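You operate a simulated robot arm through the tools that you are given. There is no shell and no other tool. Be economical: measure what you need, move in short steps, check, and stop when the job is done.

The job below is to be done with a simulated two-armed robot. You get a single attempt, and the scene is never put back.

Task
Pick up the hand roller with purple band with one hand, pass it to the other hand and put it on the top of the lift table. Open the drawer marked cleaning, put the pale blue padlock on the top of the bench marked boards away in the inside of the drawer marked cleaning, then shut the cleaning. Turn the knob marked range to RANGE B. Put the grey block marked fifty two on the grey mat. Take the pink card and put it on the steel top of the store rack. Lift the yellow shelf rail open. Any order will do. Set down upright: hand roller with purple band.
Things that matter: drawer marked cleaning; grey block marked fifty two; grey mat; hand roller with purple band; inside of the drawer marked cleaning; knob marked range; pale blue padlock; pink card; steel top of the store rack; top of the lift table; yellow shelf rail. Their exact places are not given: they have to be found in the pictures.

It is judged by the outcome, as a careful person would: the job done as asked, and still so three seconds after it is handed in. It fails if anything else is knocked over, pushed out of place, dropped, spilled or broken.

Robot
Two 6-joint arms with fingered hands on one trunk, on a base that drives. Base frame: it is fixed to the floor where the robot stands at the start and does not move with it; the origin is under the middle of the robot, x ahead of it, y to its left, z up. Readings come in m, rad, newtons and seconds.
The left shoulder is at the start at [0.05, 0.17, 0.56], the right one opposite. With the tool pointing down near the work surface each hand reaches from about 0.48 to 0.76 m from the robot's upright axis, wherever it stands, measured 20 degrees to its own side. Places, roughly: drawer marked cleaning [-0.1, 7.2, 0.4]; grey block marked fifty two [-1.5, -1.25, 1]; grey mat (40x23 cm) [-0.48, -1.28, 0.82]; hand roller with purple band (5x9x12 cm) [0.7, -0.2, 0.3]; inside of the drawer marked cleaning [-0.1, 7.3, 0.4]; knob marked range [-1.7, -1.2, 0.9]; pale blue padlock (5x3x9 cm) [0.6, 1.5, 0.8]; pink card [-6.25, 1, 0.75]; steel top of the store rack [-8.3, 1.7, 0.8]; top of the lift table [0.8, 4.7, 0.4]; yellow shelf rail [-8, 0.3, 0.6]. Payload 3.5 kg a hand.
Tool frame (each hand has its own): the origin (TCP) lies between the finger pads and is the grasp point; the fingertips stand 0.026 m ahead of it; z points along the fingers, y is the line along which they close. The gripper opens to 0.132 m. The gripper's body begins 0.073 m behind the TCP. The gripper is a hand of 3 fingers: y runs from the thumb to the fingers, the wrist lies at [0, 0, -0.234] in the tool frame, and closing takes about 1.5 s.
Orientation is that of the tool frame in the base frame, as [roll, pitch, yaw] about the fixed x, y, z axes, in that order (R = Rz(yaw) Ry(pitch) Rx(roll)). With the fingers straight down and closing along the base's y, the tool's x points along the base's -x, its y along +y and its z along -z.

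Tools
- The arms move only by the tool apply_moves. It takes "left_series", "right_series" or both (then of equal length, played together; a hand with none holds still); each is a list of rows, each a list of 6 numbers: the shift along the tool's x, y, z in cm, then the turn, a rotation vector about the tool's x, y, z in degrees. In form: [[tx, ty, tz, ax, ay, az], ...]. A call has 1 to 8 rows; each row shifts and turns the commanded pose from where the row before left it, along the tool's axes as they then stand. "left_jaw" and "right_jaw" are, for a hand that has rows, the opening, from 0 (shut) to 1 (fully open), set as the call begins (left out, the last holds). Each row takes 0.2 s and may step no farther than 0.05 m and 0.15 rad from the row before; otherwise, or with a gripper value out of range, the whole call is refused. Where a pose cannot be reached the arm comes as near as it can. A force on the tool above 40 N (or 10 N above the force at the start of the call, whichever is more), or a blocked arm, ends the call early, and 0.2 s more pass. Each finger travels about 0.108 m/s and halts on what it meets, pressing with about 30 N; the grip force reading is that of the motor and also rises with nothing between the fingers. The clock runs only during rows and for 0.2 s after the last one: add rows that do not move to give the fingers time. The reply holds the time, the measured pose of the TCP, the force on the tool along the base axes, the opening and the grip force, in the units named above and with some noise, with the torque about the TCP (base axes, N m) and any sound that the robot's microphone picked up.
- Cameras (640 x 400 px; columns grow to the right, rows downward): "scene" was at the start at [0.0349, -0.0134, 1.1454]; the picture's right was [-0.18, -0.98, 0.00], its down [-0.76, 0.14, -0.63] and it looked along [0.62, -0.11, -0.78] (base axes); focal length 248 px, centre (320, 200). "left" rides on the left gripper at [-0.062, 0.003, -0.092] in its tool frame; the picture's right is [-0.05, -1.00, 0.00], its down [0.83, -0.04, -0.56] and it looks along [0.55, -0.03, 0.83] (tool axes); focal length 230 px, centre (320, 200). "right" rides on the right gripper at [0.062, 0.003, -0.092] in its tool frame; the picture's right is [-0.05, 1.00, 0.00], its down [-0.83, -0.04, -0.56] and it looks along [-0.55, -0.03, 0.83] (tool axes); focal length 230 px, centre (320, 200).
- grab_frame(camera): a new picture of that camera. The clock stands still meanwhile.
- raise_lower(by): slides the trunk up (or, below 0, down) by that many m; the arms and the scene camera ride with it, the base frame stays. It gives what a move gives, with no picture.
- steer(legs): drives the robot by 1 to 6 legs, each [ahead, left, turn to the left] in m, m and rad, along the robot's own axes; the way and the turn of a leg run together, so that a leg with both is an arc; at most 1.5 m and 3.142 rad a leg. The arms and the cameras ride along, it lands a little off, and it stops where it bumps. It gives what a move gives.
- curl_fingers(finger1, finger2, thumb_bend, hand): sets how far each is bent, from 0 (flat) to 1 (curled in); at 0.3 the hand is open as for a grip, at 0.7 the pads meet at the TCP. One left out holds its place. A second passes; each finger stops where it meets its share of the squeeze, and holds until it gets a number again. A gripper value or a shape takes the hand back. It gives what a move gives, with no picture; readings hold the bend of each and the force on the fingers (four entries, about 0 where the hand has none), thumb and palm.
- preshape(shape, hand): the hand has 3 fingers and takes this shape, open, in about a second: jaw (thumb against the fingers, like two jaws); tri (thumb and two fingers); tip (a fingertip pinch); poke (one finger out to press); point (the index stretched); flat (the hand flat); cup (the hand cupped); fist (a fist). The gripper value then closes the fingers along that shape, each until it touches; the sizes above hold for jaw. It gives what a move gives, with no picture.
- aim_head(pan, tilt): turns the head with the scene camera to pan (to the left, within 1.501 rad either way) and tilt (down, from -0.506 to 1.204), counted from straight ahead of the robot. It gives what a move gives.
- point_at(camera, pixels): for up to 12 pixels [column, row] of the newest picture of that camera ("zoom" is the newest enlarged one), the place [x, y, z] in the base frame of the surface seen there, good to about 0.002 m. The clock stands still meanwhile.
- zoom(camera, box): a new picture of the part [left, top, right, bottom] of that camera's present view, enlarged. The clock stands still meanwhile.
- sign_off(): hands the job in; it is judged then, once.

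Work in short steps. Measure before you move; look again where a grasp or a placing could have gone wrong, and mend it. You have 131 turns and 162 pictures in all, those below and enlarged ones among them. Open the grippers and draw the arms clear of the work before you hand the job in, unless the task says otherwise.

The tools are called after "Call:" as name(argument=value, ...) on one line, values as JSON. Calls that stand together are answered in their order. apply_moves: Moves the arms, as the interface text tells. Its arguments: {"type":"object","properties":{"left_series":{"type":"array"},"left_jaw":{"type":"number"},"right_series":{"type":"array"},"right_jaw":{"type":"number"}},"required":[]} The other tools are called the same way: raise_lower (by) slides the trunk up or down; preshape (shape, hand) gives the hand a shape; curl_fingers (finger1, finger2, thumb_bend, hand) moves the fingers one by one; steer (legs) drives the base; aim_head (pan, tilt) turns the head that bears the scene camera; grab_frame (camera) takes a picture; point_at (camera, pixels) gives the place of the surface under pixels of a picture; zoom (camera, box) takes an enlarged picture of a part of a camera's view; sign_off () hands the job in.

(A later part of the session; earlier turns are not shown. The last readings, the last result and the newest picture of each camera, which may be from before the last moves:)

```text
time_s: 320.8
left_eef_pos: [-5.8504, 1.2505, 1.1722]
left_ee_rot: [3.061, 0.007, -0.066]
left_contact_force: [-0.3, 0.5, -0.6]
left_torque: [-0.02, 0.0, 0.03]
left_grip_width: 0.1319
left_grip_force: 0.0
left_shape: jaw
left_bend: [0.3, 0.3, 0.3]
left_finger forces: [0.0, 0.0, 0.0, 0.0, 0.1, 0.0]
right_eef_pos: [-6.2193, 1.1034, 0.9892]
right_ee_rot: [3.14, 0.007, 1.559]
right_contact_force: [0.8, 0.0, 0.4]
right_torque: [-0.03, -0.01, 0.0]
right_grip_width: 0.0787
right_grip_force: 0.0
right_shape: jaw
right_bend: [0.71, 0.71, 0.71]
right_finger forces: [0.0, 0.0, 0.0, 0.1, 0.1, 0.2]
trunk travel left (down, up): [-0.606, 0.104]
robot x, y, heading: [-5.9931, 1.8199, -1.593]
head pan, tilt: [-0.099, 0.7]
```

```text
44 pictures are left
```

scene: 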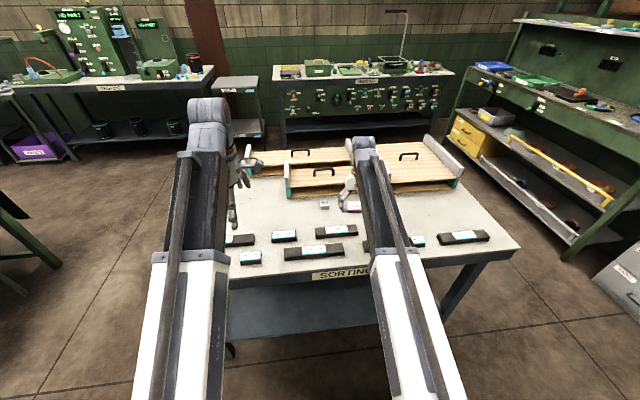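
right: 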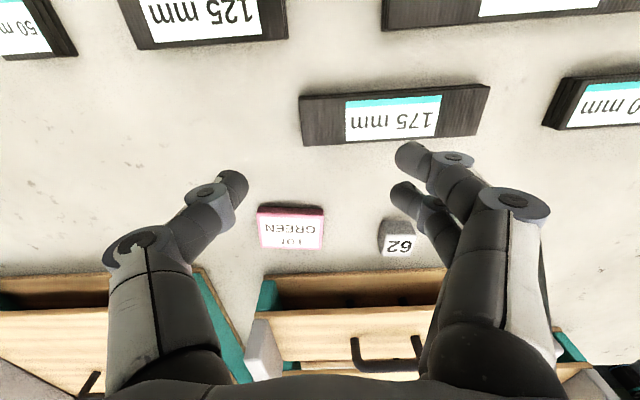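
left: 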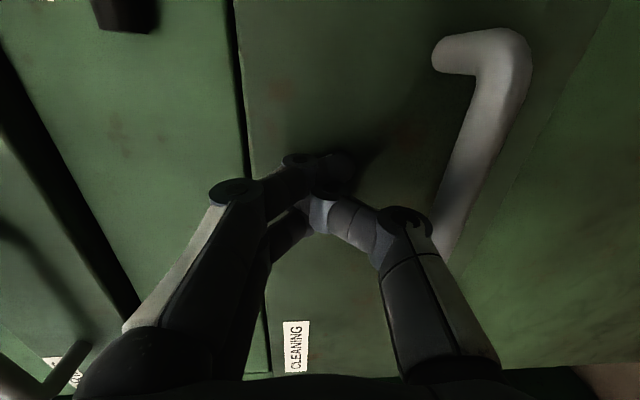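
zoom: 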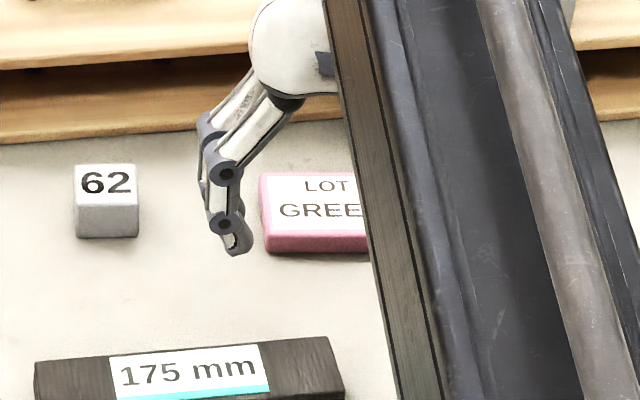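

The pink card is a thin pink slab "LOT GREEN" at right-camera (290,228). I measure it and the neighbour.

Call:
point_at(camera="right", pixels=[[261, 216], [321, 218], [262, 246], [320, 247], [290, 230], [290, 208], [385, 240], [410, 225], [300, 190], [300, 258], [430, 120], [350, 120]])

```text
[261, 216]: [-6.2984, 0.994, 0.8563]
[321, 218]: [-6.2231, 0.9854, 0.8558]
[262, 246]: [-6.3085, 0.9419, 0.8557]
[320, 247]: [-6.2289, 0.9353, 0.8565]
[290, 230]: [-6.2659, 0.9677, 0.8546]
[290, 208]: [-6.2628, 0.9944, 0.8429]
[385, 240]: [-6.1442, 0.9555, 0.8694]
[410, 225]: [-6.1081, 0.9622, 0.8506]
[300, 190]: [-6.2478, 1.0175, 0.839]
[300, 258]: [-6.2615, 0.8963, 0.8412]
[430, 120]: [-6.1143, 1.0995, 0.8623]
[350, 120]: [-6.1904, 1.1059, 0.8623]
```

Card: centre (−6.2645,0.9645), top 0.856, 7.7×5.4 cm, yaw −6.5°, table 0.839. I open wider, adjust the base 11 cm forward and 4.5 cm right, and turn the hand 6°.

Call:
steer(legs=[[0.11, -0.045, 0]])

Call:
apply_moves(right_series=[[0, 0, 0, 0, 0, 5.5], [0, 0, 3, 0, 0, 0], [0, 0, 2, 0, 0, 0]], right_jaw=0.85)

Call:
grab_frame(camera="right")

```text
time_s: 322.0
left_eef_pos: [-5.8982, 1.1428, 1.1708]
left_ee_rot: [3.061, 0.006, -0.062]
left_contact_force: [0.5, -0.1, -0.7]
left_torque: [0.03, 0.0, -0.02]
left_grip_width: 0.1321
left_grip_force: 0.1
left_shape: jaw
left_bend: [0.3, 0.3, 0.3]
left_finger forces: [0.1, 0.1, 0.0, 0.0, 0.0, 0.1]
right_eef_pos: [-6.2657, 0.9944, 0.9895]
right_ee_rot: [3.139, 0.003, 1.559]
right_contact_force: [-0.4, -0.3, -0.5]
right_torque: [0.01, -0.04, 0.01]
right_grip_width: 0.0787
right_grip_force: 0.0
right_shape: jaw
right_bend: [0.71, 0.71, 0.71]
right_finger forces: [0.0, 0.0, 0.0, 0.1, 0.0, 0.1]
trunk travel left (down, up): [-0.606, 0.104]
robot x, y, heading: [-6.0402, 1.709, -1.591]
head pan, tilt: [-0.099, 0.7]
```

```text
time_s: 322.8
left_eef_pos: [-5.8955, 1.1424, 1.1707]
left_ee_rot: [3.061, 0.008, -0.064]
left_contact_force: [-0.1, 0.1, 0.8]
left_torque: [0.01, -0.03, 0.0]
left_grip_width: 0.1319
left_grip_force: 0.1
left_shape: jaw
left_bend: [0.3, 0.3, 0.3]
left_finger forces: [0.0, 0.0, 0.0, 0.0, 0.0, 0.1]
right_eef_pos: [-6.2643, 0.9947, 0.9392]
right_ee_rot: [3.139, 0.004, 1.464]
right_contact_force: [-0.1, -0.2, -0.4]
right_torque: [0.0, 0.02, -0.01]
right_grip_width: 0.1119
right_grip_force: 0.0
right_shape: jaw
right_bend: [0.54, 0.54, 0.5]
right_finger forces: [0.0, 0.0, 0.0, 0.0, 0.0, 0.0]
trunk travel left (down, up): [-0.606, 0.104]
robot x, y, heading: [-6.0396, 1.711, -1.589]
head pan, tilt: [-0.099, 0.7]
```

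```text
43 pictures are left
```

right: 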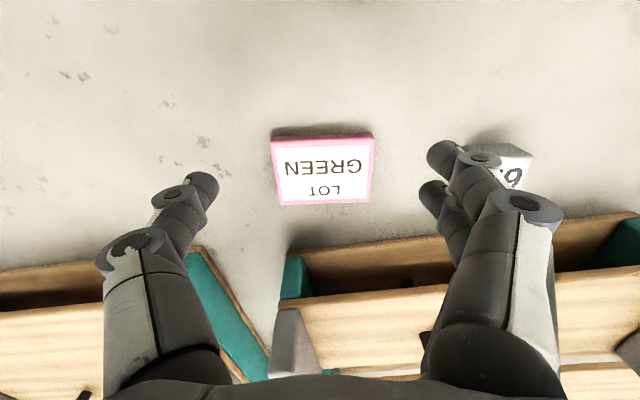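

Card is centred (col ~322); the "62" block is just right of the fingers, so I narrow the opening slightly, move 3 cm forward and go down.

Call:
apply_moves(right_series=[[-1.5, 0.15, 0, 0, 0, 0], [-1.5, 0.1, 1.5, 0, 0, 0], [0, 0, 2.5, 0, 0, 0]], right_jaw=0.76)

Call:
grab_frame(camera="right")

```text
time_s: 323.6
left_eef_pos: [-5.897, 1.1428, 1.1716]
left_ee_rot: [3.06, 0.007, -0.065]
left_contact_force: [-0.3, 0.9, -1.4]
left_torque: [-0.02, -0.02, -0.02]
left_grip_width: 0.1321
left_grip_force: 0.0
left_shape: jaw
left_bend: [0.3, 0.3, 0.3]
left_finger forces: [0.0, 0.0, 0.0, 0.0, 0.1, 0.1]
right_eef_pos: [-6.265, 0.9674, 0.8993]
right_ee_rot: [3.14, 0.004, 1.465]
right_contact_force: [-0.3, -0.5, -0.1]
right_torque: [0.0, 0.0, -0.03]
right_grip_width: 0.1004
right_grip_force: 0.1
right_shape: jaw
right_bend: [0.63, 0.63, 0.59]
right_finger forces: [0.0, 0.1, 0.0, 0.0, 0.1, 0.0]
right hand out of reach, approached as far as the arm can: row 2
trunk travel left (down, up): [-0.606, 0.104]
robot x, y, heading: [-6.0441, 1.7123, -1.596]
head pan, tilt: [-0.099, 0.7]
```

```text
42 pictures are left
```

right: 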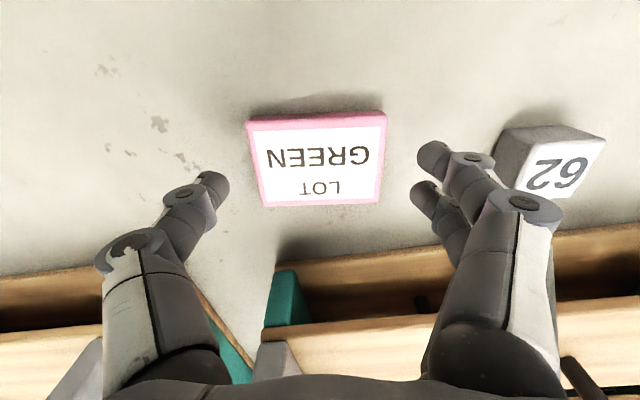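

Good alignment. I descend 3 cm to the table and close.

Call:
apply_moves(right_series=[[0, 0, 1.5, 0, 0, 0], [0, 0, 1.5, 0, 0, 0], [0, 0, 0, 0, 0, 0]])

Call:
apply_moves(right_series=[[0, 0, 0, 0, 0, 0], [0, 0, 0, 0, 0, 0], [0, 0, 0, 0, 0, 0], [0, 0, 0, 0, 0, 0]], right_jaw=0)

Call:
grab_frame(camera="right")

```text
time_s: 324.4
left_eef_pos: [-5.8971, 1.1434, 1.1729]
left_ee_rot: [3.061, 0.006, -0.064]
left_contact_force: [-1.0, -0.3, 0.0]
left_torque: [0.0, -0.04, -0.02]
left_grip_width: 0.1319
left_grip_force: 0.0
left_shape: jaw
left_bend: [0.3, 0.3, 0.3]
left_finger forces: [0.1, 0.0, 0.0, 0.0, 0.0, 0.0]
right_eef_pos: [-6.2638, 0.9682, 0.871]
right_ee_rot: [3.141, 0.005, 1.463]
right_contact_force: [-0.1, 0.1, 1.4]
right_torque: [0.0, 0.03, 0.04]
right_grip_width: 0.1005
right_grip_force: 0.1
right_shape: jaw
right_bend: [0.63, 0.63, 0.59]
right_finger forces: [0.0, 0.1, 0.0, 0.0, 0.1, 0.1]
trunk travel left (down, up): [-0.606, 0.104]
robot x, y, heading: [-6.0408, 1.7133, -1.594]
head pan, tilt: [-0.099, 0.7]
```

```text
time_s: 325.4
left_eef_pos: [-5.897, 1.1424, 1.1723]
left_ee_rot: [3.061, 0.006, -0.066]
left_contact_force: [-0.3, 1.0, 0.0]
left_torque: [0.01, 0.01, -0.01]
left_grip_width: 0.1319
left_grip_force: 0.0
left_shape: jaw
left_bend: [0.3, 0.3, 0.3]
left_finger forces: [0.1, 0.0, 0.0, 0.1, 0.0, 0.1]
right_eef_pos: [-6.2654, 0.9688, 0.8705]
right_ee_rot: [3.14, 0.005, 1.465]
right_contact_force: [0.0, -1.0, -1.1]
right_torque: [0.0, -0.03, -0.01]
right_grip_width: 0.0795
right_grip_force: 30.1
right_shape: jaw
right_bend: [0.71, 0.71, 0.71]
right_finger forces: [13.3, 13.5, 0.0, 0.0, 26.7, 0.1]
trunk travel left (down, up): [-0.606, 0.104]
robot x, y, heading: [-6.0395, 1.7096, -1.59]
head pan, tilt: [-0.099, 0.7]
```

```text
41 pictures are left
```

right: 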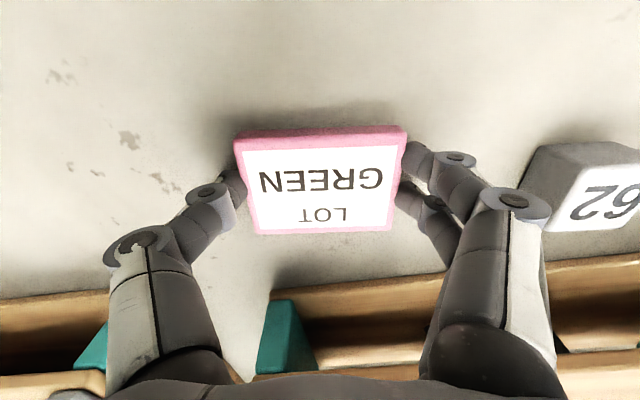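

Card gripped firmly. I lift, back away from the table, turn right to face the store rack and look.

Call:
apply_moves(right_series=[[0, 0, -2, 0, 0, 0], [0, 0, -4, 0, 0, 0], [0, 0, -4, 0, 0, 0], [0, 0, -4, 0, 0, 0]])

Call:
steer(legs=[[-0.25, 0, 0], [0, 0, -1.55]])

Call:
aim_head(pan=0.1, tilt=0.45)

Call:
grab_frame(camera="scene")

Call:
zoom(camera="scene", box=[240, 120, 420, 240])

```text
time_s: 326.4
left_eef_pos: [-5.8972, 1.1428, 1.1715]
left_ee_rot: [3.061, 0.007, -0.065]
left_contact_force: [0.2, 0.2, -0.8]
left_torque: [0.02, 0.01, 0.01]
left_grip_width: 0.1321
left_grip_force: 0.1
left_shape: jaw
left_bend: [0.3, 0.3, 0.3]
left_finger forces: [0.0, 0.0, 0.1, 0.1, 0.0, 0.0]
right_eef_pos: [-6.2653, 0.9781, 1.0099]
right_ee_rot: [3.139, 0.009, 1.464]
right_contact_force: [-0.2, 0.2, -0.2]
right_torque: [0.01, -0.03, -0.01]
right_grip_width: 0.0799
right_grip_force: 30.3
right_shape: jaw
right_bend: [0.71, 0.71, 0.71]
right_finger forces: [13.5, 13.4, 0.1, 0.0, 26.8, 0.0]
right hand out of reach, approached as far as the arm can: row 3, 4
trunk travel left (down, up): [-0.606, 0.104]
robot x, y, heading: [-6.0429, 1.7086, -1.585]
head pan, tilt: [-0.099, 0.7]
```

```text
time_s: 332.0
left_eef_pos: [-6.5995, 1.8009, 1.1718]
left_ee_rot: [3.061, 0.008, -1.61]
left_contact_force: [1.1, 0.2, 0.1]
left_torque: [0.03, 0.01, 0.01]
left_grip_width: 0.132
left_grip_force: 0.0
left_shape: jaw
left_bend: [0.3, 0.3, 0.3]
left_finger forces: [0.1, 0.1, 0.0, 0.0, 0.0, 0.0]
right_eef_pos: [-6.7738, 2.1643, 1.0086]
right_ee_rot: [3.14, 0.008, -0.079]
right_contact_force: [-0.5, 0.2, 0.4]
right_torque: [-0.02, -0.01, 0.0]
right_grip_width: 0.0792
right_grip_force: 29.8
right_shape: jaw
right_bend: [0.71, 0.71, 0.71]
right_finger forces: [13.4, 13.4, 0.0, 0.0, 27.0, 0.0]
trunk travel left (down, up): [-0.606, 0.104]
robot x, y, heading: [-6.0363, 1.9606, -3.141]
head pan, tilt: [-0.099, 0.7]
```

```text
time_s: 332.8
left_eef_pos: [-6.5995, 1.8009, 1.1715]
left_ee_rot: [3.061, 0.007, -1.61]
left_contact_force: [0.7, 0.3, -1.2]
left_torque: [0.0, -0.02, 0.0]
left_grip_width: 0.1319
left_grip_force: 0.1
left_shape: jaw
left_bend: [0.3, 0.3, 0.3]
left_finger forces: [0.0, 0.0, 0.0, 0.0, 0.0, 0.0]
right_eef_pos: [-6.7737, 2.164, 1.0081]
right_ee_rot: [3.14, 0.01, -0.081]
right_contact_force: [0.4, 0.0, -0.3]
right_torque: [0.02, -0.01, 0.0]
right_grip_width: 0.0796
right_grip_force: 30.1
right_shape: jaw
right_bend: [0.71, 0.71, 0.71]
right_finger forces: [13.4, 13.5, 0.0, 0.0, 27.0, 0.1]
trunk travel left (down, up): [-0.606, 0.104]
robot x, y, heading: [-6.0343, 1.9567, -3.135]
head pan, tilt: [0.099, 0.45]
```

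```text
40 pictures are left
```

scene: 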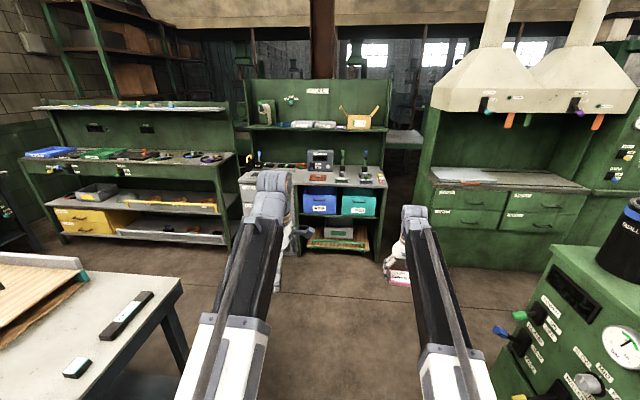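

```text
3.33 times, centred on (330, 180) of scene
```

zoom: 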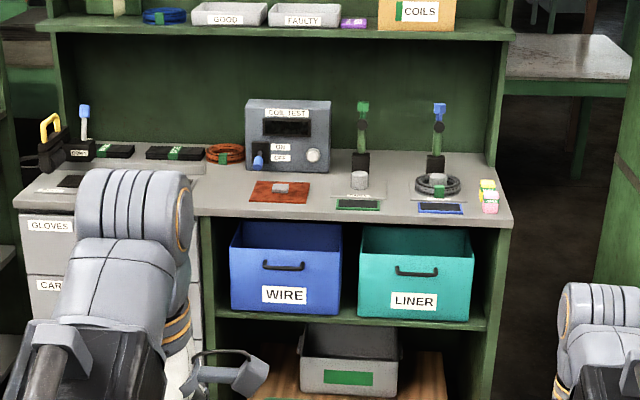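

The store rack's steel top has a few items; a free spot seems to be left of the red mat (zoom (225,200)). I measure.

Call:
point_at(camera="zoom", pixels=[[225, 205], [215, 180], [215, 212], [255, 185], [310, 200], [322, 190], [340, 205], [510, 222], [200, 195], [225, 155], [280, 32], [290, 220]])

Call:
zoom(camera="scene", box=[270, 155, 400, 200])

```text
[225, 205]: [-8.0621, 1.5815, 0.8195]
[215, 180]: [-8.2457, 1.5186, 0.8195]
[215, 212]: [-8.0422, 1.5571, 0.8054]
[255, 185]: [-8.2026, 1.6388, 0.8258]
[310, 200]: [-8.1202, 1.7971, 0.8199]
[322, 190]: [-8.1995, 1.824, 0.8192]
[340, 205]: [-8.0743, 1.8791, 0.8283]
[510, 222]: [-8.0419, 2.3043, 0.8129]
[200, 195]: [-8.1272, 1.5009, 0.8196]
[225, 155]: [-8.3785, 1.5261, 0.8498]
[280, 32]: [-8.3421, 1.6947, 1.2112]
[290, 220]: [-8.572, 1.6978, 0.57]
```

```text
4.92 times, centred on (335, 178) of scene
```

zoom: 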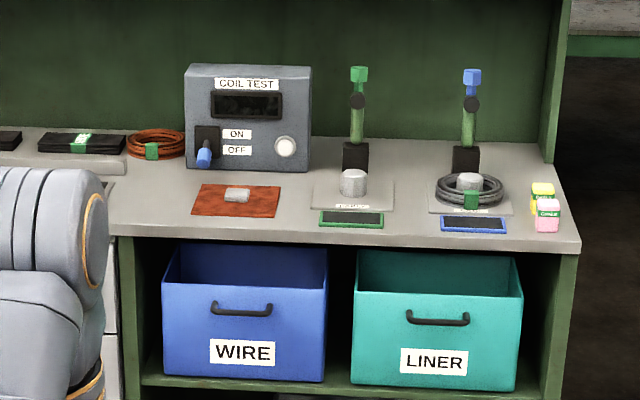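

Free steel area at z 0.8195 around (−8.14,1.555). I drive forward 1.27 m, strafe left 0.6 m and look with the right camera.

Call:
steer(legs=[[1.27, 0, 0], [0, 0.61, 0]])

Call:
grab_frame(camera="right")

Call:
grab_frame(camera="scene")

```text
time_s: 342.2
left_eef_pos: [-7.8716, 1.1717, 1.1706]
left_ee_rot: [3.059, 0.008, -1.601]
left_contact_force: [0.0, -0.3, 0.0]
left_torque: [0.02, 0.04, 0.01]
left_grip_width: 0.132
left_grip_force: 0.0
left_shape: jaw
left_bend: [0.3, 0.3, 0.3]
left_finger forces: [0.1, 0.0, 0.1, 0.0, 0.0, 0.0]
right_eef_pos: [-8.0492, 1.5358, 1.0091]
right_ee_rot: [3.14, 0.007, -0.072]
right_contact_force: [0.2, 0.0, 0.1]
right_torque: [0.02, -0.01, 0.03]
right_grip_width: 0.0793
right_grip_force: 29.8
right_shape: jaw
right_bend: [0.71, 0.71, 0.71]
right_finger forces: [13.5, 13.5, 0.0, 0.0, 26.9, 0.0]
trunk travel left (down, up): [-0.606, 0.104]
robot x, y, heading: [-7.3114, 1.334, -3.127]
head pan, tilt: [0.099, 0.45]
```

```text
37 pictures are left
```

right: 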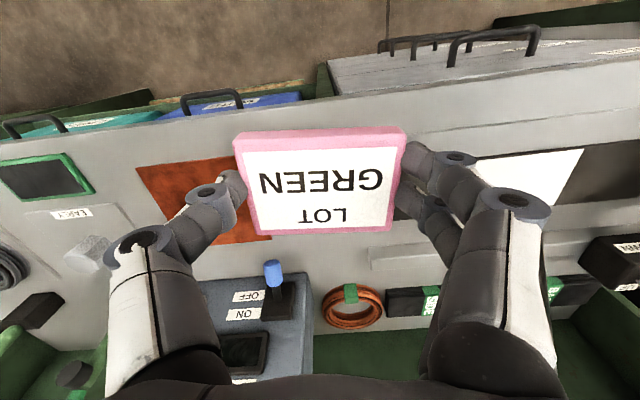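

```text
36 pictures are left
```

scene: 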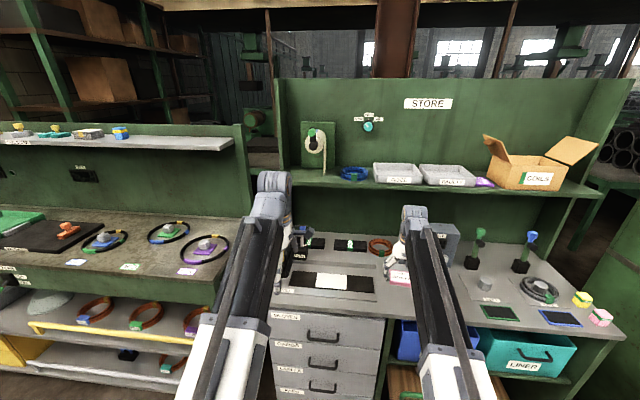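

I measure the free gap between the red mat and the white/black plate.

Call:
point_at(camera="right", pixels=[[265, 238], [180, 230], [140, 172], [485, 160], [545, 232], [370, 255], [350, 245], [430, 130], [330, 122], [340, 300], [400, 290], [460, 140]])

```text
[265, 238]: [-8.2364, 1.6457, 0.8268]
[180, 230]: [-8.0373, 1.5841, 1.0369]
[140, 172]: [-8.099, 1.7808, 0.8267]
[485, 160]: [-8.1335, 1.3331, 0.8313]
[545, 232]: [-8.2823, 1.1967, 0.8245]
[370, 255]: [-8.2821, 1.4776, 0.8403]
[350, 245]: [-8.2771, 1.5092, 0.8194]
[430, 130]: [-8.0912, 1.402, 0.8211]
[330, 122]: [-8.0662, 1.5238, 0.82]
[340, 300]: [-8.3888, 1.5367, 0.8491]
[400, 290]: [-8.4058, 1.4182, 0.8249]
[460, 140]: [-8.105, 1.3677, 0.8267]
```

Free strip is y 1.40–1.63. I advance 0.10 m and descend.

Call:
steer(legs=[[0.1, 0, 0]])

Call:
apply_moves(right_series=[[0, 0, 4, 0, 0, 0], [0, 0, 4, 0, 0, 0], [0, 0, 4, 0, 0, 0]])

Call:
grab_frame(camera="right")

```text
time_s: 343.4
left_eef_pos: [-7.9732, 1.1717, 1.1705]
left_ee_rot: [3.061, 0.007, -1.6]
left_contact_force: [-0.3, 0.0, -0.1]
left_torque: [0.0, -0.02, 0.0]
left_grip_width: 0.1319
left_grip_force: 0.1
left_shape: jaw
left_bend: [0.3, 0.3, 0.3]
left_finger forces: [0.0, 0.1, 0.1, 0.1, 0.0, 0.0]
right_eef_pos: [-8.1501, 1.5328, 1.0072]
right_ee_rot: [-3.141, 0.007, -0.071]
right_contact_force: [-0.3, 0.9, -0.9]
right_torque: [-0.02, -0.07, 0.0]
right_grip_width: 0.0797
right_grip_force: 29.8
right_shape: jaw
right_bend: [0.71, 0.71, 0.71]
right_finger forces: [13.5, 13.5, 0.0, 0.0, 26.9, 0.1]
trunk travel left (down, up): [-0.606, 0.104]
robot x, y, heading: [-7.4103, 1.3354, -3.126]
head pan, tilt: [0.099, 0.45]
```

```text
time_s: 344.2
left_eef_pos: [-7.9714, 1.172, 1.1712]
left_ee_rot: [3.061, 0.006, -1.601]
left_contact_force: [0.0, -0.3, 0.4]
left_torque: [0.0, 0.01, 0.01]
left_grip_width: 0.132
left_grip_force: 0.1
left_shape: jaw
left_bend: [0.3, 0.3, 0.3]
left_finger forces: [0.1, 0.0, 0.0, 0.0, 0.1, 0.1]
right_eef_pos: [-8.1493, 1.5332, 0.89]
right_ee_rot: [3.14, 0.008, -0.072]
right_contact_force: [0.5, 0.3, -0.8]
right_torque: [-0.02, -0.01, -0.01]
right_grip_width: 0.0795
right_grip_force: 30.1
right_shape: jaw
right_bend: [0.71, 0.71, 0.71]
right_finger forces: [13.5, 13.3, 0.0, 0.0, 26.8, 0.0]
trunk travel left (down, up): [-0.606, 0.104]
robot x, y, heading: [-7.4059, 1.3378, -3.123]
head pan, tilt: [0.099, 0.45]
```

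```text
35 pictures are left
```

right: 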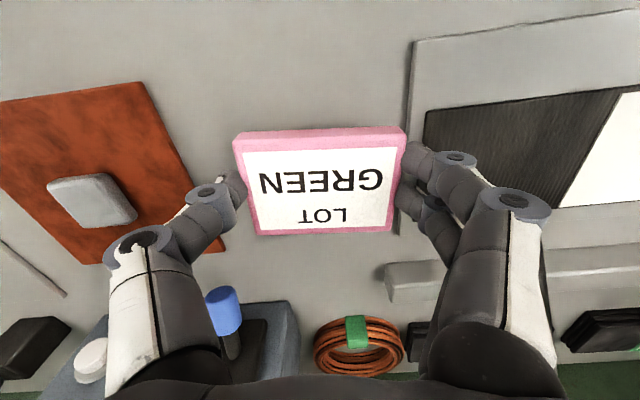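

The gap between mat and plate is widest nearer the front edge, so I shift 3.5 cm toward the robot and 1.3 cm right, then measure again.

Call:
apply_moves(right_series=[[1.75, -0.65, 0, 0, 0, 0], [1.75, -0.65, 0, 0, 0, 0], [0, 0, 1.5, 0, 0, 0]])

Call:
grab_frame(camera="right")

Call:
point_at(camera="right", pixels=[[430, 110], [425, 60], [380, 100], [330, 100], [320, 60], [210, 120], [225, 150], [440, 130], [320, 250], [320, 20]])

```text
time_s: 345.0
left_eef_pos: [-7.9711, 1.1705, 1.1711]
left_ee_rot: [3.061, 0.008, -1.601]
left_contact_force: [-0.6, 1.0, 1.3]
left_torque: [0.01, 0.0, -0.04]
left_grip_width: 0.1319
left_grip_force: 0.1
left_shape: jaw
left_bend: [0.3, 0.3, 0.3]
left_finger forces: [0.0, 0.0, 0.0, 0.0, 0.0, 0.1]
right_eef_pos: [-8.1132, 1.5435, 0.8731]
right_ee_rot: [3.141, 0.007, -0.071]
right_contact_force: [0.7, 0.3, -0.8]
right_torque: [0.01, 0.0, 0.02]
right_grip_width: 0.0794
right_grip_force: 29.7
right_shape: jaw
right_bend: [0.71, 0.71, 0.71]
right_finger forces: [13.5, 13.3, 0.0, 0.0, 27.0, 0.0]
trunk travel left (down, up): [-0.606, 0.104]
robot x, y, heading: [-7.4083, 1.3318, -3.127]
head pan, tilt: [0.099, 0.45]
```

```text
34 pictures are left
```

right: 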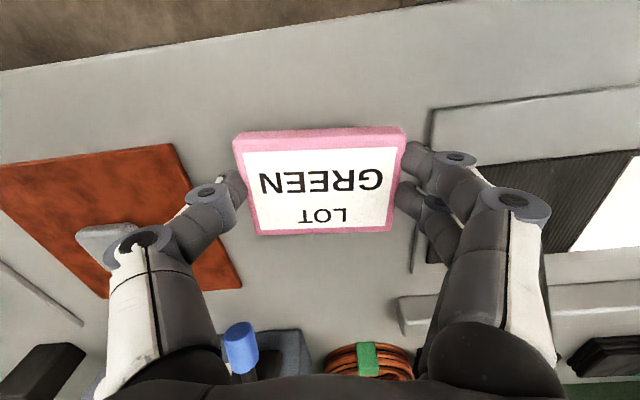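

```text
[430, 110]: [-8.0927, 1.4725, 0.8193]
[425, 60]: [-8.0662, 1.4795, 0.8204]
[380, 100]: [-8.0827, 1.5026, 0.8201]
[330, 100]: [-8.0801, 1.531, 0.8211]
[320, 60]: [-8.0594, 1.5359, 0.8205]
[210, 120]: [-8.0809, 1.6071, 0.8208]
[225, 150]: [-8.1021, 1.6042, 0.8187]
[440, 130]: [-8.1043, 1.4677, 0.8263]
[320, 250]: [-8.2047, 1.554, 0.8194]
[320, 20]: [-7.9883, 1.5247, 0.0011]
```

Space is now clear on both sides (y 1.47–1.62). I lower the card to the steel and release.

Call:
apply_moves(right_series=[[0, 0, 1.2, 0, 0, 0], [0, 0, 0.7, 0, 0, 0], [0, 0, 0.2, 0, 0, 0], [0, 0, 0.15, 0, 0, 0], [0, 0, 0, 0, 0, 0]])

Call:
apply_moves(right_series=[[0, 0, 0, 0, 0, 0], [0, 0, 0, 0, 0, 0], [0, 0, 0, 0, 0, 0], [0, 0, -2, 0, 0, 0], [0, 0, -4, 0, 0, 0], [0, 0, -4, 0, 0, 0], [0, 0, -4, 0, 0, 0]], right_jaw=0.76)

Call:
grab_frame(camera="right")

```text
time_s: 346.2
left_eef_pos: [-7.9719, 1.1704, 1.1712]
left_ee_rot: [3.061, 0.007, -1.601]
left_contact_force: [-0.1, 0.6, 0.2]
left_torque: [0.01, 0.02, 0.0]
left_grip_width: 0.1321
left_grip_force: 0.1
left_shape: jaw
left_bend: [0.3, 0.3, 0.3]
left_finger forces: [0.0, 0.1, 0.1, 0.0, 0.0, 0.0]
right_eef_pos: [-8.1141, 1.5447, 0.8506]
right_ee_rot: [3.138, 0.009, -0.071]
right_contact_force: [-0.2, -0.4, -2.4]
right_torque: [-0.02, -0.04, -0.02]
right_grip_width: 0.0794
right_grip_force: 30.4
right_shape: jaw
right_bend: [0.71, 0.71, 0.71]
right_finger forces: [13.5, 13.4, 0.0, 0.0, 27.0, 0.1]
trunk travel left (down, up): [-0.606, 0.104]
robot x, y, heading: [-7.4082, 1.3369, -3.127]
head pan, tilt: [0.099, 0.45]
```

```text
time_s: 347.8
left_eef_pos: [-7.9714, 1.1716, 1.1707]
left_ee_rot: [3.061, 0.007, -1.6]
left_contact_force: [-0.7, -0.6, -0.4]
left_torque: [-0.01, -0.06, 0.03]
left_grip_width: 0.1322
left_grip_force: 0.1
left_shape: jaw
left_bend: [0.3, 0.3, 0.3]
left_finger forces: [0.0, 0.1, 0.1, 0.0, 0.1, 0.1]
right_eef_pos: [-8.1105, 1.5458, 0.9913]
right_ee_rot: [3.141, 0.009, -0.072]
right_contact_force: [0.5, 0.3, 0.3]
right_torque: [0.0, 0.0, 0.01]
right_grip_width: 0.0998
right_grip_force: 0.0
right_shape: jaw
right_bend: [0.63, 0.63, 0.59]
right_finger forces: [0.0, 0.0, 0.1, 0.0, 0.0, 0.0]
trunk travel left (down, up): [-0.606, 0.104]
robot x, y, heading: [-7.4071, 1.3364, -3.121]
head pan, tilt: [0.099, 0.45]
```

```text
33 pictures are left
```

right: 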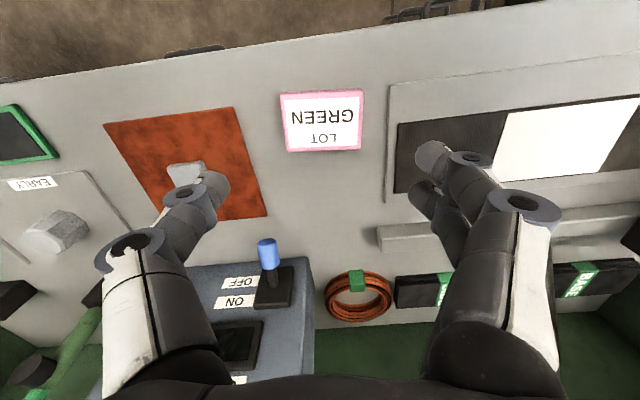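

The pink card lies on the steel top. I back 0.2 m, strafe left in front of the neighbouring rack, and look at the yellow rail.

Call:
steer(legs=[[-0.2, 0, 0], [0, 0.95, 0]])

Call:
aim_head(pan=0.05, tilt=0.75)

Call:
grab_frame(camera="scene")

Call:
zoom(camera="scene", box=[200, 170, 440, 310])

```text
time_s: 353.9
left_eef_pos: [-7.7572, 0.2257, 1.1708]
left_ee_rot: [3.062, 0.008, -1.599]
left_contact_force: [0.8, 0.1, -0.2]
left_torque: [0.01, 0.02, 0.02]
left_grip_width: 0.132
left_grip_force: 0.0
left_shape: jaw
left_bend: [0.3, 0.3, 0.3]
left_finger forces: [0.0, 0.0, 0.0, 0.0, 0.1, 0.1]
right_eef_pos: [-7.8968, 0.5999, 0.9906]
right_ee_rot: [3.14, 0.009, -0.07]
right_contact_force: [0.7, 0.8, -0.3]
right_torque: [-0.02, -0.01, 0.0]
right_grip_width: 0.0999
right_grip_force: 0.1
right_shape: jaw
right_bend: [0.63, 0.63, 0.59]
right_finger forces: [0.0, 0.0, 0.1, 0.0, 0.0, 0.1]
trunk travel left (down, up): [-0.606, 0.104]
robot x, y, heading: [-7.1948, 0.3942, -3.125]
head pan, tilt: [0.099, 0.45]
```

```text
time_s: 354.7
left_eef_pos: [-7.7556, 0.2259, 1.1715]
left_ee_rot: [3.06, 0.007, -1.598]
left_contact_force: [-0.3, 0.3, 0.7]
left_torque: [-0.01, -0.01, 0.03]
left_grip_width: 0.1319
left_grip_force: 0.0
left_shape: jaw
left_bend: [0.3, 0.3, 0.3]
left_finger forces: [0.0, 0.0, 0.1, 0.0, 0.1, 0.0]
right_eef_pos: [-7.8967, 0.6, 0.9909]
right_ee_rot: [3.14, 0.01, -0.07]
right_contact_force: [0.2, -0.5, 0.2]
right_torque: [0.02, -0.04, 0.01]
right_grip_width: 0.1001
right_grip_force: 0.1
right_shape: jaw
right_bend: [0.63, 0.63, 0.59]
right_finger forces: [0.0, 0.0, 0.1, 0.0, 0.0, 0.0]
trunk travel left (down, up): [-0.606, 0.104]
robot x, y, heading: [-7.1919, 0.3943, -3.122]
head pan, tilt: [0.051, 0.75]
```

```text
32 pictures are left
```

scene: 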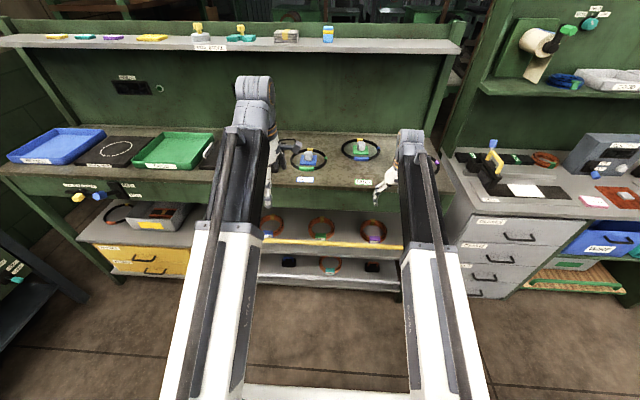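

```text
2.67 times, centred on (320, 240) of scene
```

zoom: 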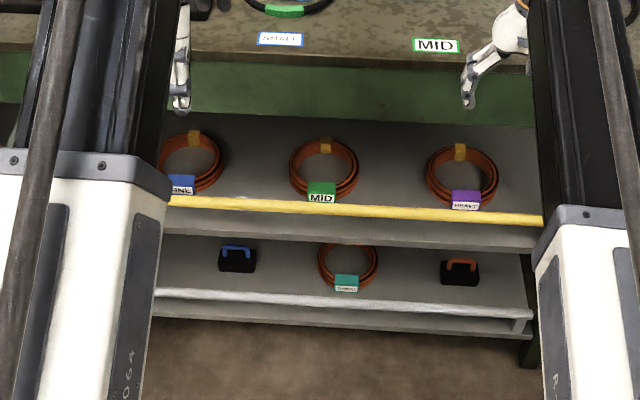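

The yellow rail runs along the shelf front. I measure it, then view its ends by strafing.

Call:
point_at(camera="zoom", pixels=[[200, 202], [350, 210], [450, 215], [530, 220], [350, 235], [320, 190], [460, 200], [190, 185], [350, 300], [330, 60], [350, 100]])

Call:
steer(legs=[[0, -0.4, 0]])

Call:
zoom(camera="scene", box=[220, 190, 400, 310])

```text
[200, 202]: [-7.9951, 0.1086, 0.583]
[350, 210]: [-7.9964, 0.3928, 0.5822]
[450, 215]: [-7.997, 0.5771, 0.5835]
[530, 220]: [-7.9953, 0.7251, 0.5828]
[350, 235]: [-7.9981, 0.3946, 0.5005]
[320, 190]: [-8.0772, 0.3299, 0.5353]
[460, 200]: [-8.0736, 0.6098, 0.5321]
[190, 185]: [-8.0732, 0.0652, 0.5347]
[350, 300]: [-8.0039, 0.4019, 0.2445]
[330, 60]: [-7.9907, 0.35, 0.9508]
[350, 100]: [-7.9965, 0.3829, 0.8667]
```

```text
time_s: 357.2
left_eef_pos: [-7.762, 0.6164, 1.172]
left_ee_rot: [3.062, 0.005, -1.596]
left_contact_force: [-0.3, 0.1, -0.2]
left_torque: [-0.02, 0.0, -0.02]
left_grip_width: 0.1319
left_grip_force: 0.1
left_shape: jaw
left_bend: [0.3, 0.3, 0.3]
left_finger forces: [0.1, 0.0, 0.0, 0.0, 0.1, 0.1]
right_eef_pos: [-7.9042, 0.9906, 0.9903]
right_ee_rot: [3.141, 0.008, -0.068]
right_contact_force: [-0.6, 1.2, 0.4]
right_torque: [-0.01, -0.01, 0.0]
right_grip_width: 0.1002
right_grip_force: 0.0
right_shape: jaw
right_bend: [0.63, 0.63, 0.59]
right_finger forces: [0.0, 0.1, 0.1, 0.1, 0.1, 0.0]
trunk travel left (down, up): [-0.606, 0.104]
robot x, y, heading: [-7.2, 0.7823, -3.126]
head pan, tilt: [0.051, 0.75]
```

```text
3.33 times, centred on (310, 250) of scene
```

zoom: 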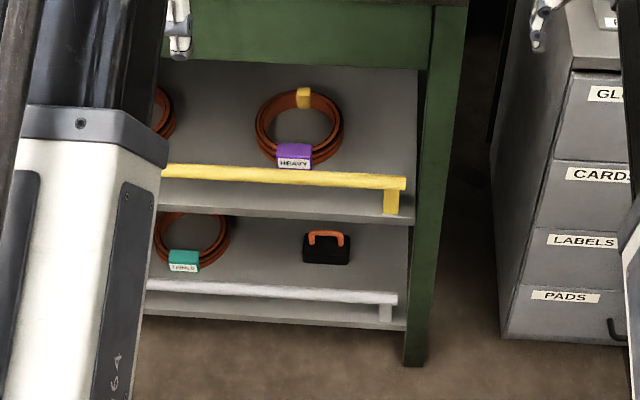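

The right end has a yellow post down to the shelf edge. I look at the left end too.

Call:
steer(legs=[[0, 0.78, 0]])

Call:
zoom(camera="scene", box=[230, 170, 420, 300])

Call:
grab_frame(camera="left")

```text
time_s: 361.3
left_eef_pos: [-7.7468, -0.1543, 1.172]
left_ee_rot: [3.061, 0.009, -1.594]
left_contact_force: [0.7, 1.0, -0.5]
left_torque: [-0.02, -0.02, 0.0]
left_grip_width: 0.1319
left_grip_force: 0.0
left_shape: jaw
left_bend: [0.3, 0.3, 0.3]
left_finger forces: [0.0, 0.1, 0.1, 0.0, 0.1, 0.0]
right_eef_pos: [-7.888, 0.2203, 0.9904]
right_ee_rot: [3.139, 0.007, -0.065]
right_contact_force: [0.2, 0.2, -1.2]
right_torque: [-0.02, 0.0, 0.01]
right_grip_width: 0.1
right_grip_force: 0.1
right_shape: jaw
right_bend: [0.63, 0.63, 0.59]
right_finger forces: [0.0, 0.0, 0.0, 0.0, 0.0, 0.0]
trunk travel left (down, up): [-0.606, 0.104]
robot x, y, heading: [-7.1868, 0.0118, -3.126]
head pan, tilt: [0.051, 0.75]
```

```text
3.08 times, centred on (325, 235) of scene
```

zoom: 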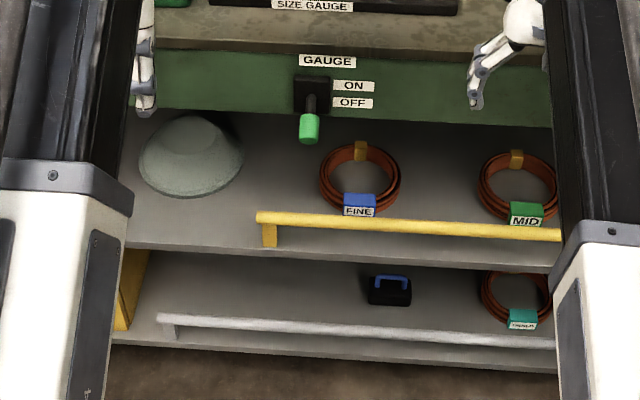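

```text
28 pictures are left
```

left: 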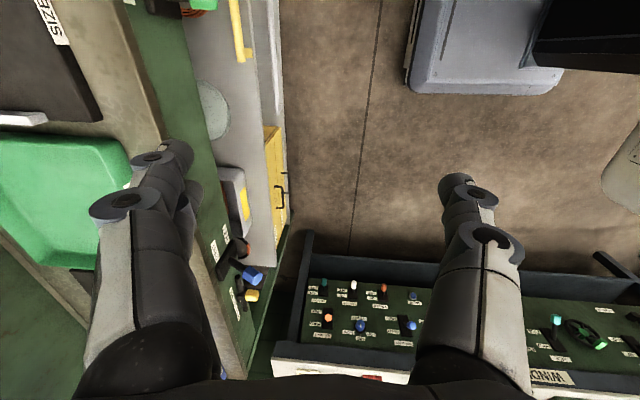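

Both ends have posts, so the rail is a U-shaped bar at z 0.583, x −7.995. I set the left hand forward with vertical closing (as for the drawer), move to y≈0.49 between coils and lower.

Call:
apply_moves(left_series=[[0, 1.1, 0, -8.2, 0, 0], [0, 1.09, 0.16, -8.2, 0, 0], [0, 1.05, 0.31, -8.2, 0, 0], [0, 1.0, 0.46, -8.2, 0, 0], [0, 0.92, 0.6, -8.2, 0, 0], [0, 0.83, 0.72, -8.2, 0, 0], [0, 0.72, 0.83, -8.2, 0, 0], [0, 0.59, 0.93, -8.2, 0, 0]], right_series=[[3, 0, 0, 0, 0, 0], [3, 0, 0, 0, 0, 0], [3, 0, 0, 0, 0, 0], [0, 0, 0, 0, 0, 0], [0, 0, 0, 0, 0, 0], [0, 0, 0, 0, 0, 0], [0, 0, 0, 0, 0, 0], [0, 0, 0, 0, 0, 0]])

Call:
apply_moves(left_series=[[0, 0, 0, -8, 0, 0], [0, 0, 0, -8, 0, 0]])

Call:
steer(legs=[[0, -0.645, 0]])

Call:
raise_lower(by=-0.35)

Call:
grab_frame(camera="left")

```text
time_s: 363.1
left_eef_pos: [-7.8504, -0.1512, 1.1856]
left_ee_rot: [1.916, 0.008, -1.593]
left_contact_force: [0.1, 0.6, 0.2]
left_torque: [0.01, -0.02, 0.0]
left_grip_width: 0.1321
left_grip_force: 0.1
left_shape: jaw
left_bend: [0.3, 0.3, 0.3]
left_finger forces: [0.0, 0.0, 0.0, 0.0, 0.0, 0.0]
left hand out of reach, approached as far as the arm can: row 7, 8
right_eef_pos: [-7.7984, 0.2128, 0.9894]
right_ee_rot: [3.138, 0.007, -0.063]
right_contact_force: [0.8, -0.2, -0.3]
right_torque: [0.05, -0.02, 0.02]
right_grip_width: 0.1
right_grip_force: 0.0
right_shape: jaw
right_bend: [0.63, 0.63, 0.59]
right_finger forces: [0.0, 0.0, 0.0, 0.0, 0.0, 0.0]
trunk travel left (down, up): [-0.606, 0.104]
robot x, y, heading: [-7.1792, 0.0149, -3.12]
head pan, tilt: [0.051, 0.75]
```

```text
time_s: 363.7
left_eef_pos: [-7.8795, -0.1521, 1.1916]
left_ee_rot: [1.636, 0.007, -1.591]
left_contact_force: [-0.5, 0.5, 0.3]
left_torque: [0.0, 0.03, -0.03]
left_grip_width: 0.132
left_grip_force: 0.2
left_shape: jaw
left_bend: [0.3, 0.3, 0.3]
left_finger forces: [0.1, 0.1, 0.1, 0.1, 0.0, 0.0]
left hand out of reach, approached as far as the arm can: row 1, 2
right_eef_pos: [-7.7992, 0.2134, 0.9894]
right_ee_rot: [3.139, 0.01, -0.065]
right_contact_force: [-0.5, -0.1, 1.3]
right_torque: [-0.01, 0.0, 0.0]
right_grip_width: 0.1
right_grip_force: 0.1
right_shape: jaw
right_bend: [0.63, 0.63, 0.59]
right_finger forces: [0.1, 0.1, 0.0, 0.0, 0.0, 0.0]
trunk travel left (down, up): [-0.606, 0.104]
robot x, y, heading: [-7.1857, 0.0113, -3.119]
head pan, tilt: [0.051, 0.75]
```

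```text
time_s: 367.3
left_eef_pos: [-7.8949, 0.4975, 1.1922]
left_ee_rot: [1.637, 0.007, -1.59]
left_contact_force: [-0.7, 1.2, -0.2]
left_torque: [0.01, 0.01, -0.01]
left_grip_width: 0.1321
left_grip_force: 0.1
left_shape: jaw
left_bend: [0.3, 0.3, 0.3]
left_finger forces: [0.0, 0.0, 0.1, 0.0, 0.0, 0.1]
right_eef_pos: [-7.8146, 0.8635, 0.9894]
right_ee_rot: [3.139, 0.009, -0.065]
right_contact_force: [0.1, -0.4, 0.4]
right_torque: [0.01, -0.01, 0.03]
right_grip_width: 0.0999
right_grip_force: 0.1
right_shape: jaw
right_bend: [0.63, 0.63, 0.59]
right_finger forces: [0.0, 0.0, 0.1, 0.1, 0.0, 0.0]
trunk travel left (down, up): [-0.606, 0.104]
robot x, y, heading: [-7.1996, 0.666, -3.124]
head pan, tilt: [0.051, 0.75]
```

```text
time_s: 370.8
left_eef_pos: [-7.8947, 0.4982, 0.8418]
left_ee_rot: [1.637, 0.006, -1.591]
left_contact_force: [0.9, -0.2, 0.2]
left_torque: [0.01, 0.06, 0.03]
left_grip_width: 0.1318
left_grip_force: 0.0
left_shape: jaw
left_bend: [0.3, 0.3, 0.3]
left_finger forces: [0.0, 0.0, 0.1, 0.1, 0.1, 0.0]
right_eef_pos: [-7.8142, 0.8635, 0.6401]
right_ee_rot: [3.14, 0.008, -0.065]
right_contact_force: [0.6, 0.9, -0.8]
right_torque: [-0.03, -0.03, -0.02]
right_grip_width: 0.1001
right_grip_force: 0.0
right_shape: jaw
right_bend: [0.63, 0.63, 0.59]
right_finger forces: [0.0, 0.1, 0.1, 0.1, 0.0, 0.0]
trunk travel left (down, up): [-0.256, 0.454]
robot x, y, heading: [-7.2008, 0.666, -3.122]
head pan, tilt: [0.051, 0.75]
```

```text
27 pictures are left
```

left: 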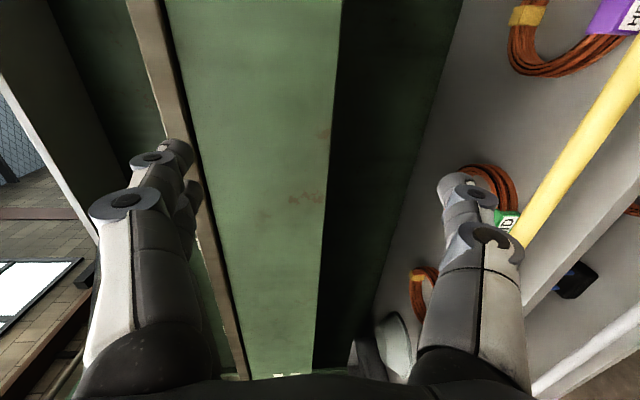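

Clear of the apron. I lower the rest of the way to z≈0.586.

Call:
raise_lower(by=-0.255)

Call:
grab_frame(camera="left")

Call:
point_at(camera="left", pixels=[[320, 100], [320, 150], [300, 60], [340, 180], [220, 100], [420, 100], [200, 60], [320, 200]])

```text
time_s: 373.4
left_eef_pos: [-7.8957, 0.4979, 0.5871]
left_ee_rot: [1.636, 0.009, -1.59]
left_contact_force: [-0.3, -0.3, 0.3]
left_torque: [0.0, 0.0, 0.02]
left_grip_width: 0.1318
left_grip_force: 0.0
left_shape: jaw
left_bend: [0.3, 0.3, 0.3]
left_finger forces: [0.1, 0.0, 0.0, 0.0, 0.1, 0.0]
right_eef_pos: [-7.8145, 0.8622, 0.3847]
right_ee_rot: [3.139, 0.007, -0.066]
right_contact_force: [-0.4, -0.2, -0.7]
right_torque: [-0.03, 0.03, 0.0]
right_grip_width: 0.1001
right_grip_force: 0.1
right_shape: jaw
right_bend: [0.63, 0.63, 0.59]
right_finger forces: [0.0, 0.0, 0.0, 0.0, 0.1, 0.0]
trunk travel left (down, up): [-0.001, 0.709]
robot x, y, heading: [-7.1988, 0.6662, -3.113]
head pan, tilt: [0.051, 0.75]
```

```text
26 pictures are left
```

left: 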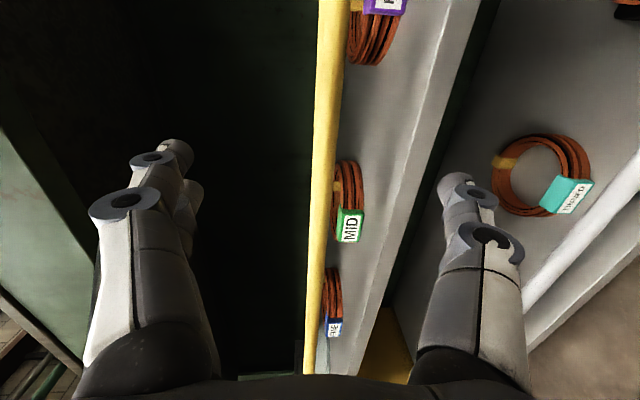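

```text
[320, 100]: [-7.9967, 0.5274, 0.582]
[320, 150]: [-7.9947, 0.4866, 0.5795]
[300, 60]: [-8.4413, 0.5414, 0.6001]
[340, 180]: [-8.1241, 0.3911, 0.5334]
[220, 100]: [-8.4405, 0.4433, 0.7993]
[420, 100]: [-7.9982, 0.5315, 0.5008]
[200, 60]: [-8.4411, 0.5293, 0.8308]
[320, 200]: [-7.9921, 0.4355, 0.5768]
```

The bar is centred (col ~322). I narrow the opening so the thumb clears the shelf edge, advance 10.5 cm, and close.

Call:
apply_moves(left_series=[[0, 0, 0, 0, 0, 0], [0, 0, 0, 0, 0, 0], [0, 0.1, 3.5, 0, 0, 0], [0, 0.1, 3.5, 0, 0, 0], [0, 0.1, 3.4, 0, 0, 0], [0, 0, 0, 0, 0, 0]], left_jaw=0.45)

Call:
apply_moves(left_series=[[0, 0, 0, 0, 0, 0], [0, 0, 0, 0, 0, 0], [0, 0, 0, 0, 0, 0], [0, 0, 0, 0, 0, 0]], left_jaw=0)

Call:
grab_frame(camera="left")

```text
time_s: 374.8
left_eef_pos: [-7.9989, 0.5009, 0.5849]
left_ee_rot: [1.638, 0.006, -1.594]
left_contact_force: [-0.5, -0.5, 0.0]
left_torque: [-0.01, -0.01, 0.02]
left_grip_width: 0.0599
left_grip_force: 0.0
left_shape: jaw
left_bend: [0.73, 0.73, 0.7]
left_finger forces: [0.0, 0.0, 0.0, 0.0, 0.0, 0.0]
right_eef_pos: [-7.8139, 0.8624, 0.3851]
right_ee_rot: [3.141, 0.009, -0.064]
right_contact_force: [-0.2, -0.6, 0.7]
right_torque: [0.02, -0.04, 0.0]
right_grip_width: 0.1
right_grip_force: 0.1
right_shape: jaw
right_bend: [0.63, 0.63, 0.59]
right_finger forces: [0.1, 0.0, 0.0, 0.1, 0.0, 0.0]
trunk travel left (down, up): [-0.001, 0.709]
robot x, y, heading: [-7.1988, 0.6639, -3.115]
head pan, tilt: [0.051, 0.75]
```

```text
time_s: 375.8
left_eef_pos: [-8.0005, 0.5022, 0.5824]
left_ee_rot: [1.64, 0.008, -1.593]
left_contact_force: [-1.2, 0.0, -9.3]
left_torque: [0.05, 0.09, 0.0]
left_grip_width: 0.0023
left_grip_force: 29.4
left_shape: jaw
left_bend: [0.66, 0.66, 0.74]
left_finger forces: [0.0, 0.1, 0.0, 0.0, 5.2, 0.0]
right_eef_pos: [-7.8155, 0.8622, 0.3839]
right_ee_rot: [3.14, 0.007, -0.065]
right_contact_force: [0.3, 0.7, 0.1]
right_torque: [-0.03, -0.02, 0.0]
right_grip_width: 0.1003
right_grip_force: 0.1
right_shape: jaw
right_bend: [0.63, 0.63, 0.59]
right_finger forces: [0.0, 0.1, 0.0, 0.1, 0.0, 0.0]
trunk travel left (down, up): [-0.001, 0.709]
robot x, y, heading: [-7.2023, 0.6632, -3.115]
head pan, tilt: [0.051, 0.75]
```

```text
25 pictures are left
```

left: 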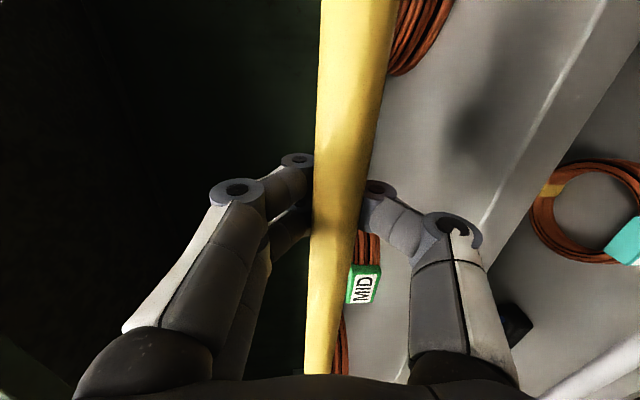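

The bar is held. I lift 3 cm gently and check forces and motion.

Call:
apply_moves(left_series=[[0, 1, 0, 0, 0, 0], [0, 1, 0, 0, 0, 0], [0, 1, 0, 0, 0, 0], [0, 0, 0, 0, 0, 0]])

Call:
zoom(camera="scene", box=[200, 180, 480, 320])

```text
time_s: 376.4
left_eef_pos: [-8.0005, 0.5008, 0.5877]
left_ee_rot: [1.666, 0.007, -1.592]
left_contact_force: [0.3, 0.0, -25.3]
left_torque: [0.03, 0.17, 0.01]
left_grip_width: 0.0049
left_grip_force: 30.1
left_shape: jaw
left_bend: [0.66, 0.67, 0.76]
left_finger forces: [0.0, 0.0, 0.0, 0.0, 22.2, 0.0]
right_eef_pos: [-7.8142, 0.8625, 0.3834]
right_ee_rot: [-3.141, 0.009, -0.065]
right_contact_force: [0.1, -0.4, 0.8]
right_torque: [-0.01, -0.03, -0.01]
right_grip_width: 0.1003
right_grip_force: 0.1
right_shape: jaw
right_bend: [0.63, 0.63, 0.59]
right_finger forces: [0.0, 0.0, 0.0, 0.1, 0.0, 0.1]
trunk travel left (down, up): [-0.001, 0.709]
robot x, y, heading: [-7.1962, 0.6633, -3.118]
head pan, tilt: [0.051, 0.75]
stopped in row 2 (left hand): the force on the tool passed its limit at 44 N (the readings are from after the stop); the commanded pose is now the measured one
```

```text
2.29 times, centred on (340, 250) of scene
```

zoom: 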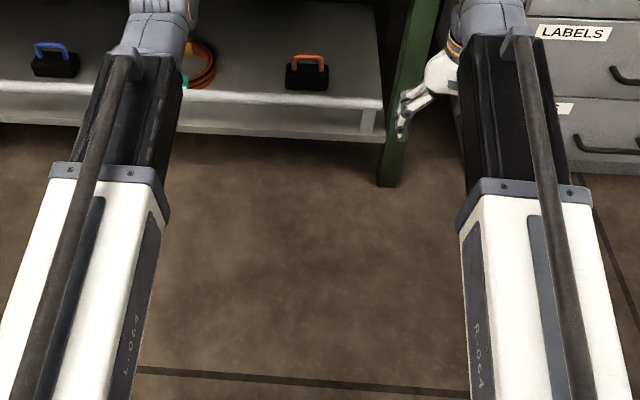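

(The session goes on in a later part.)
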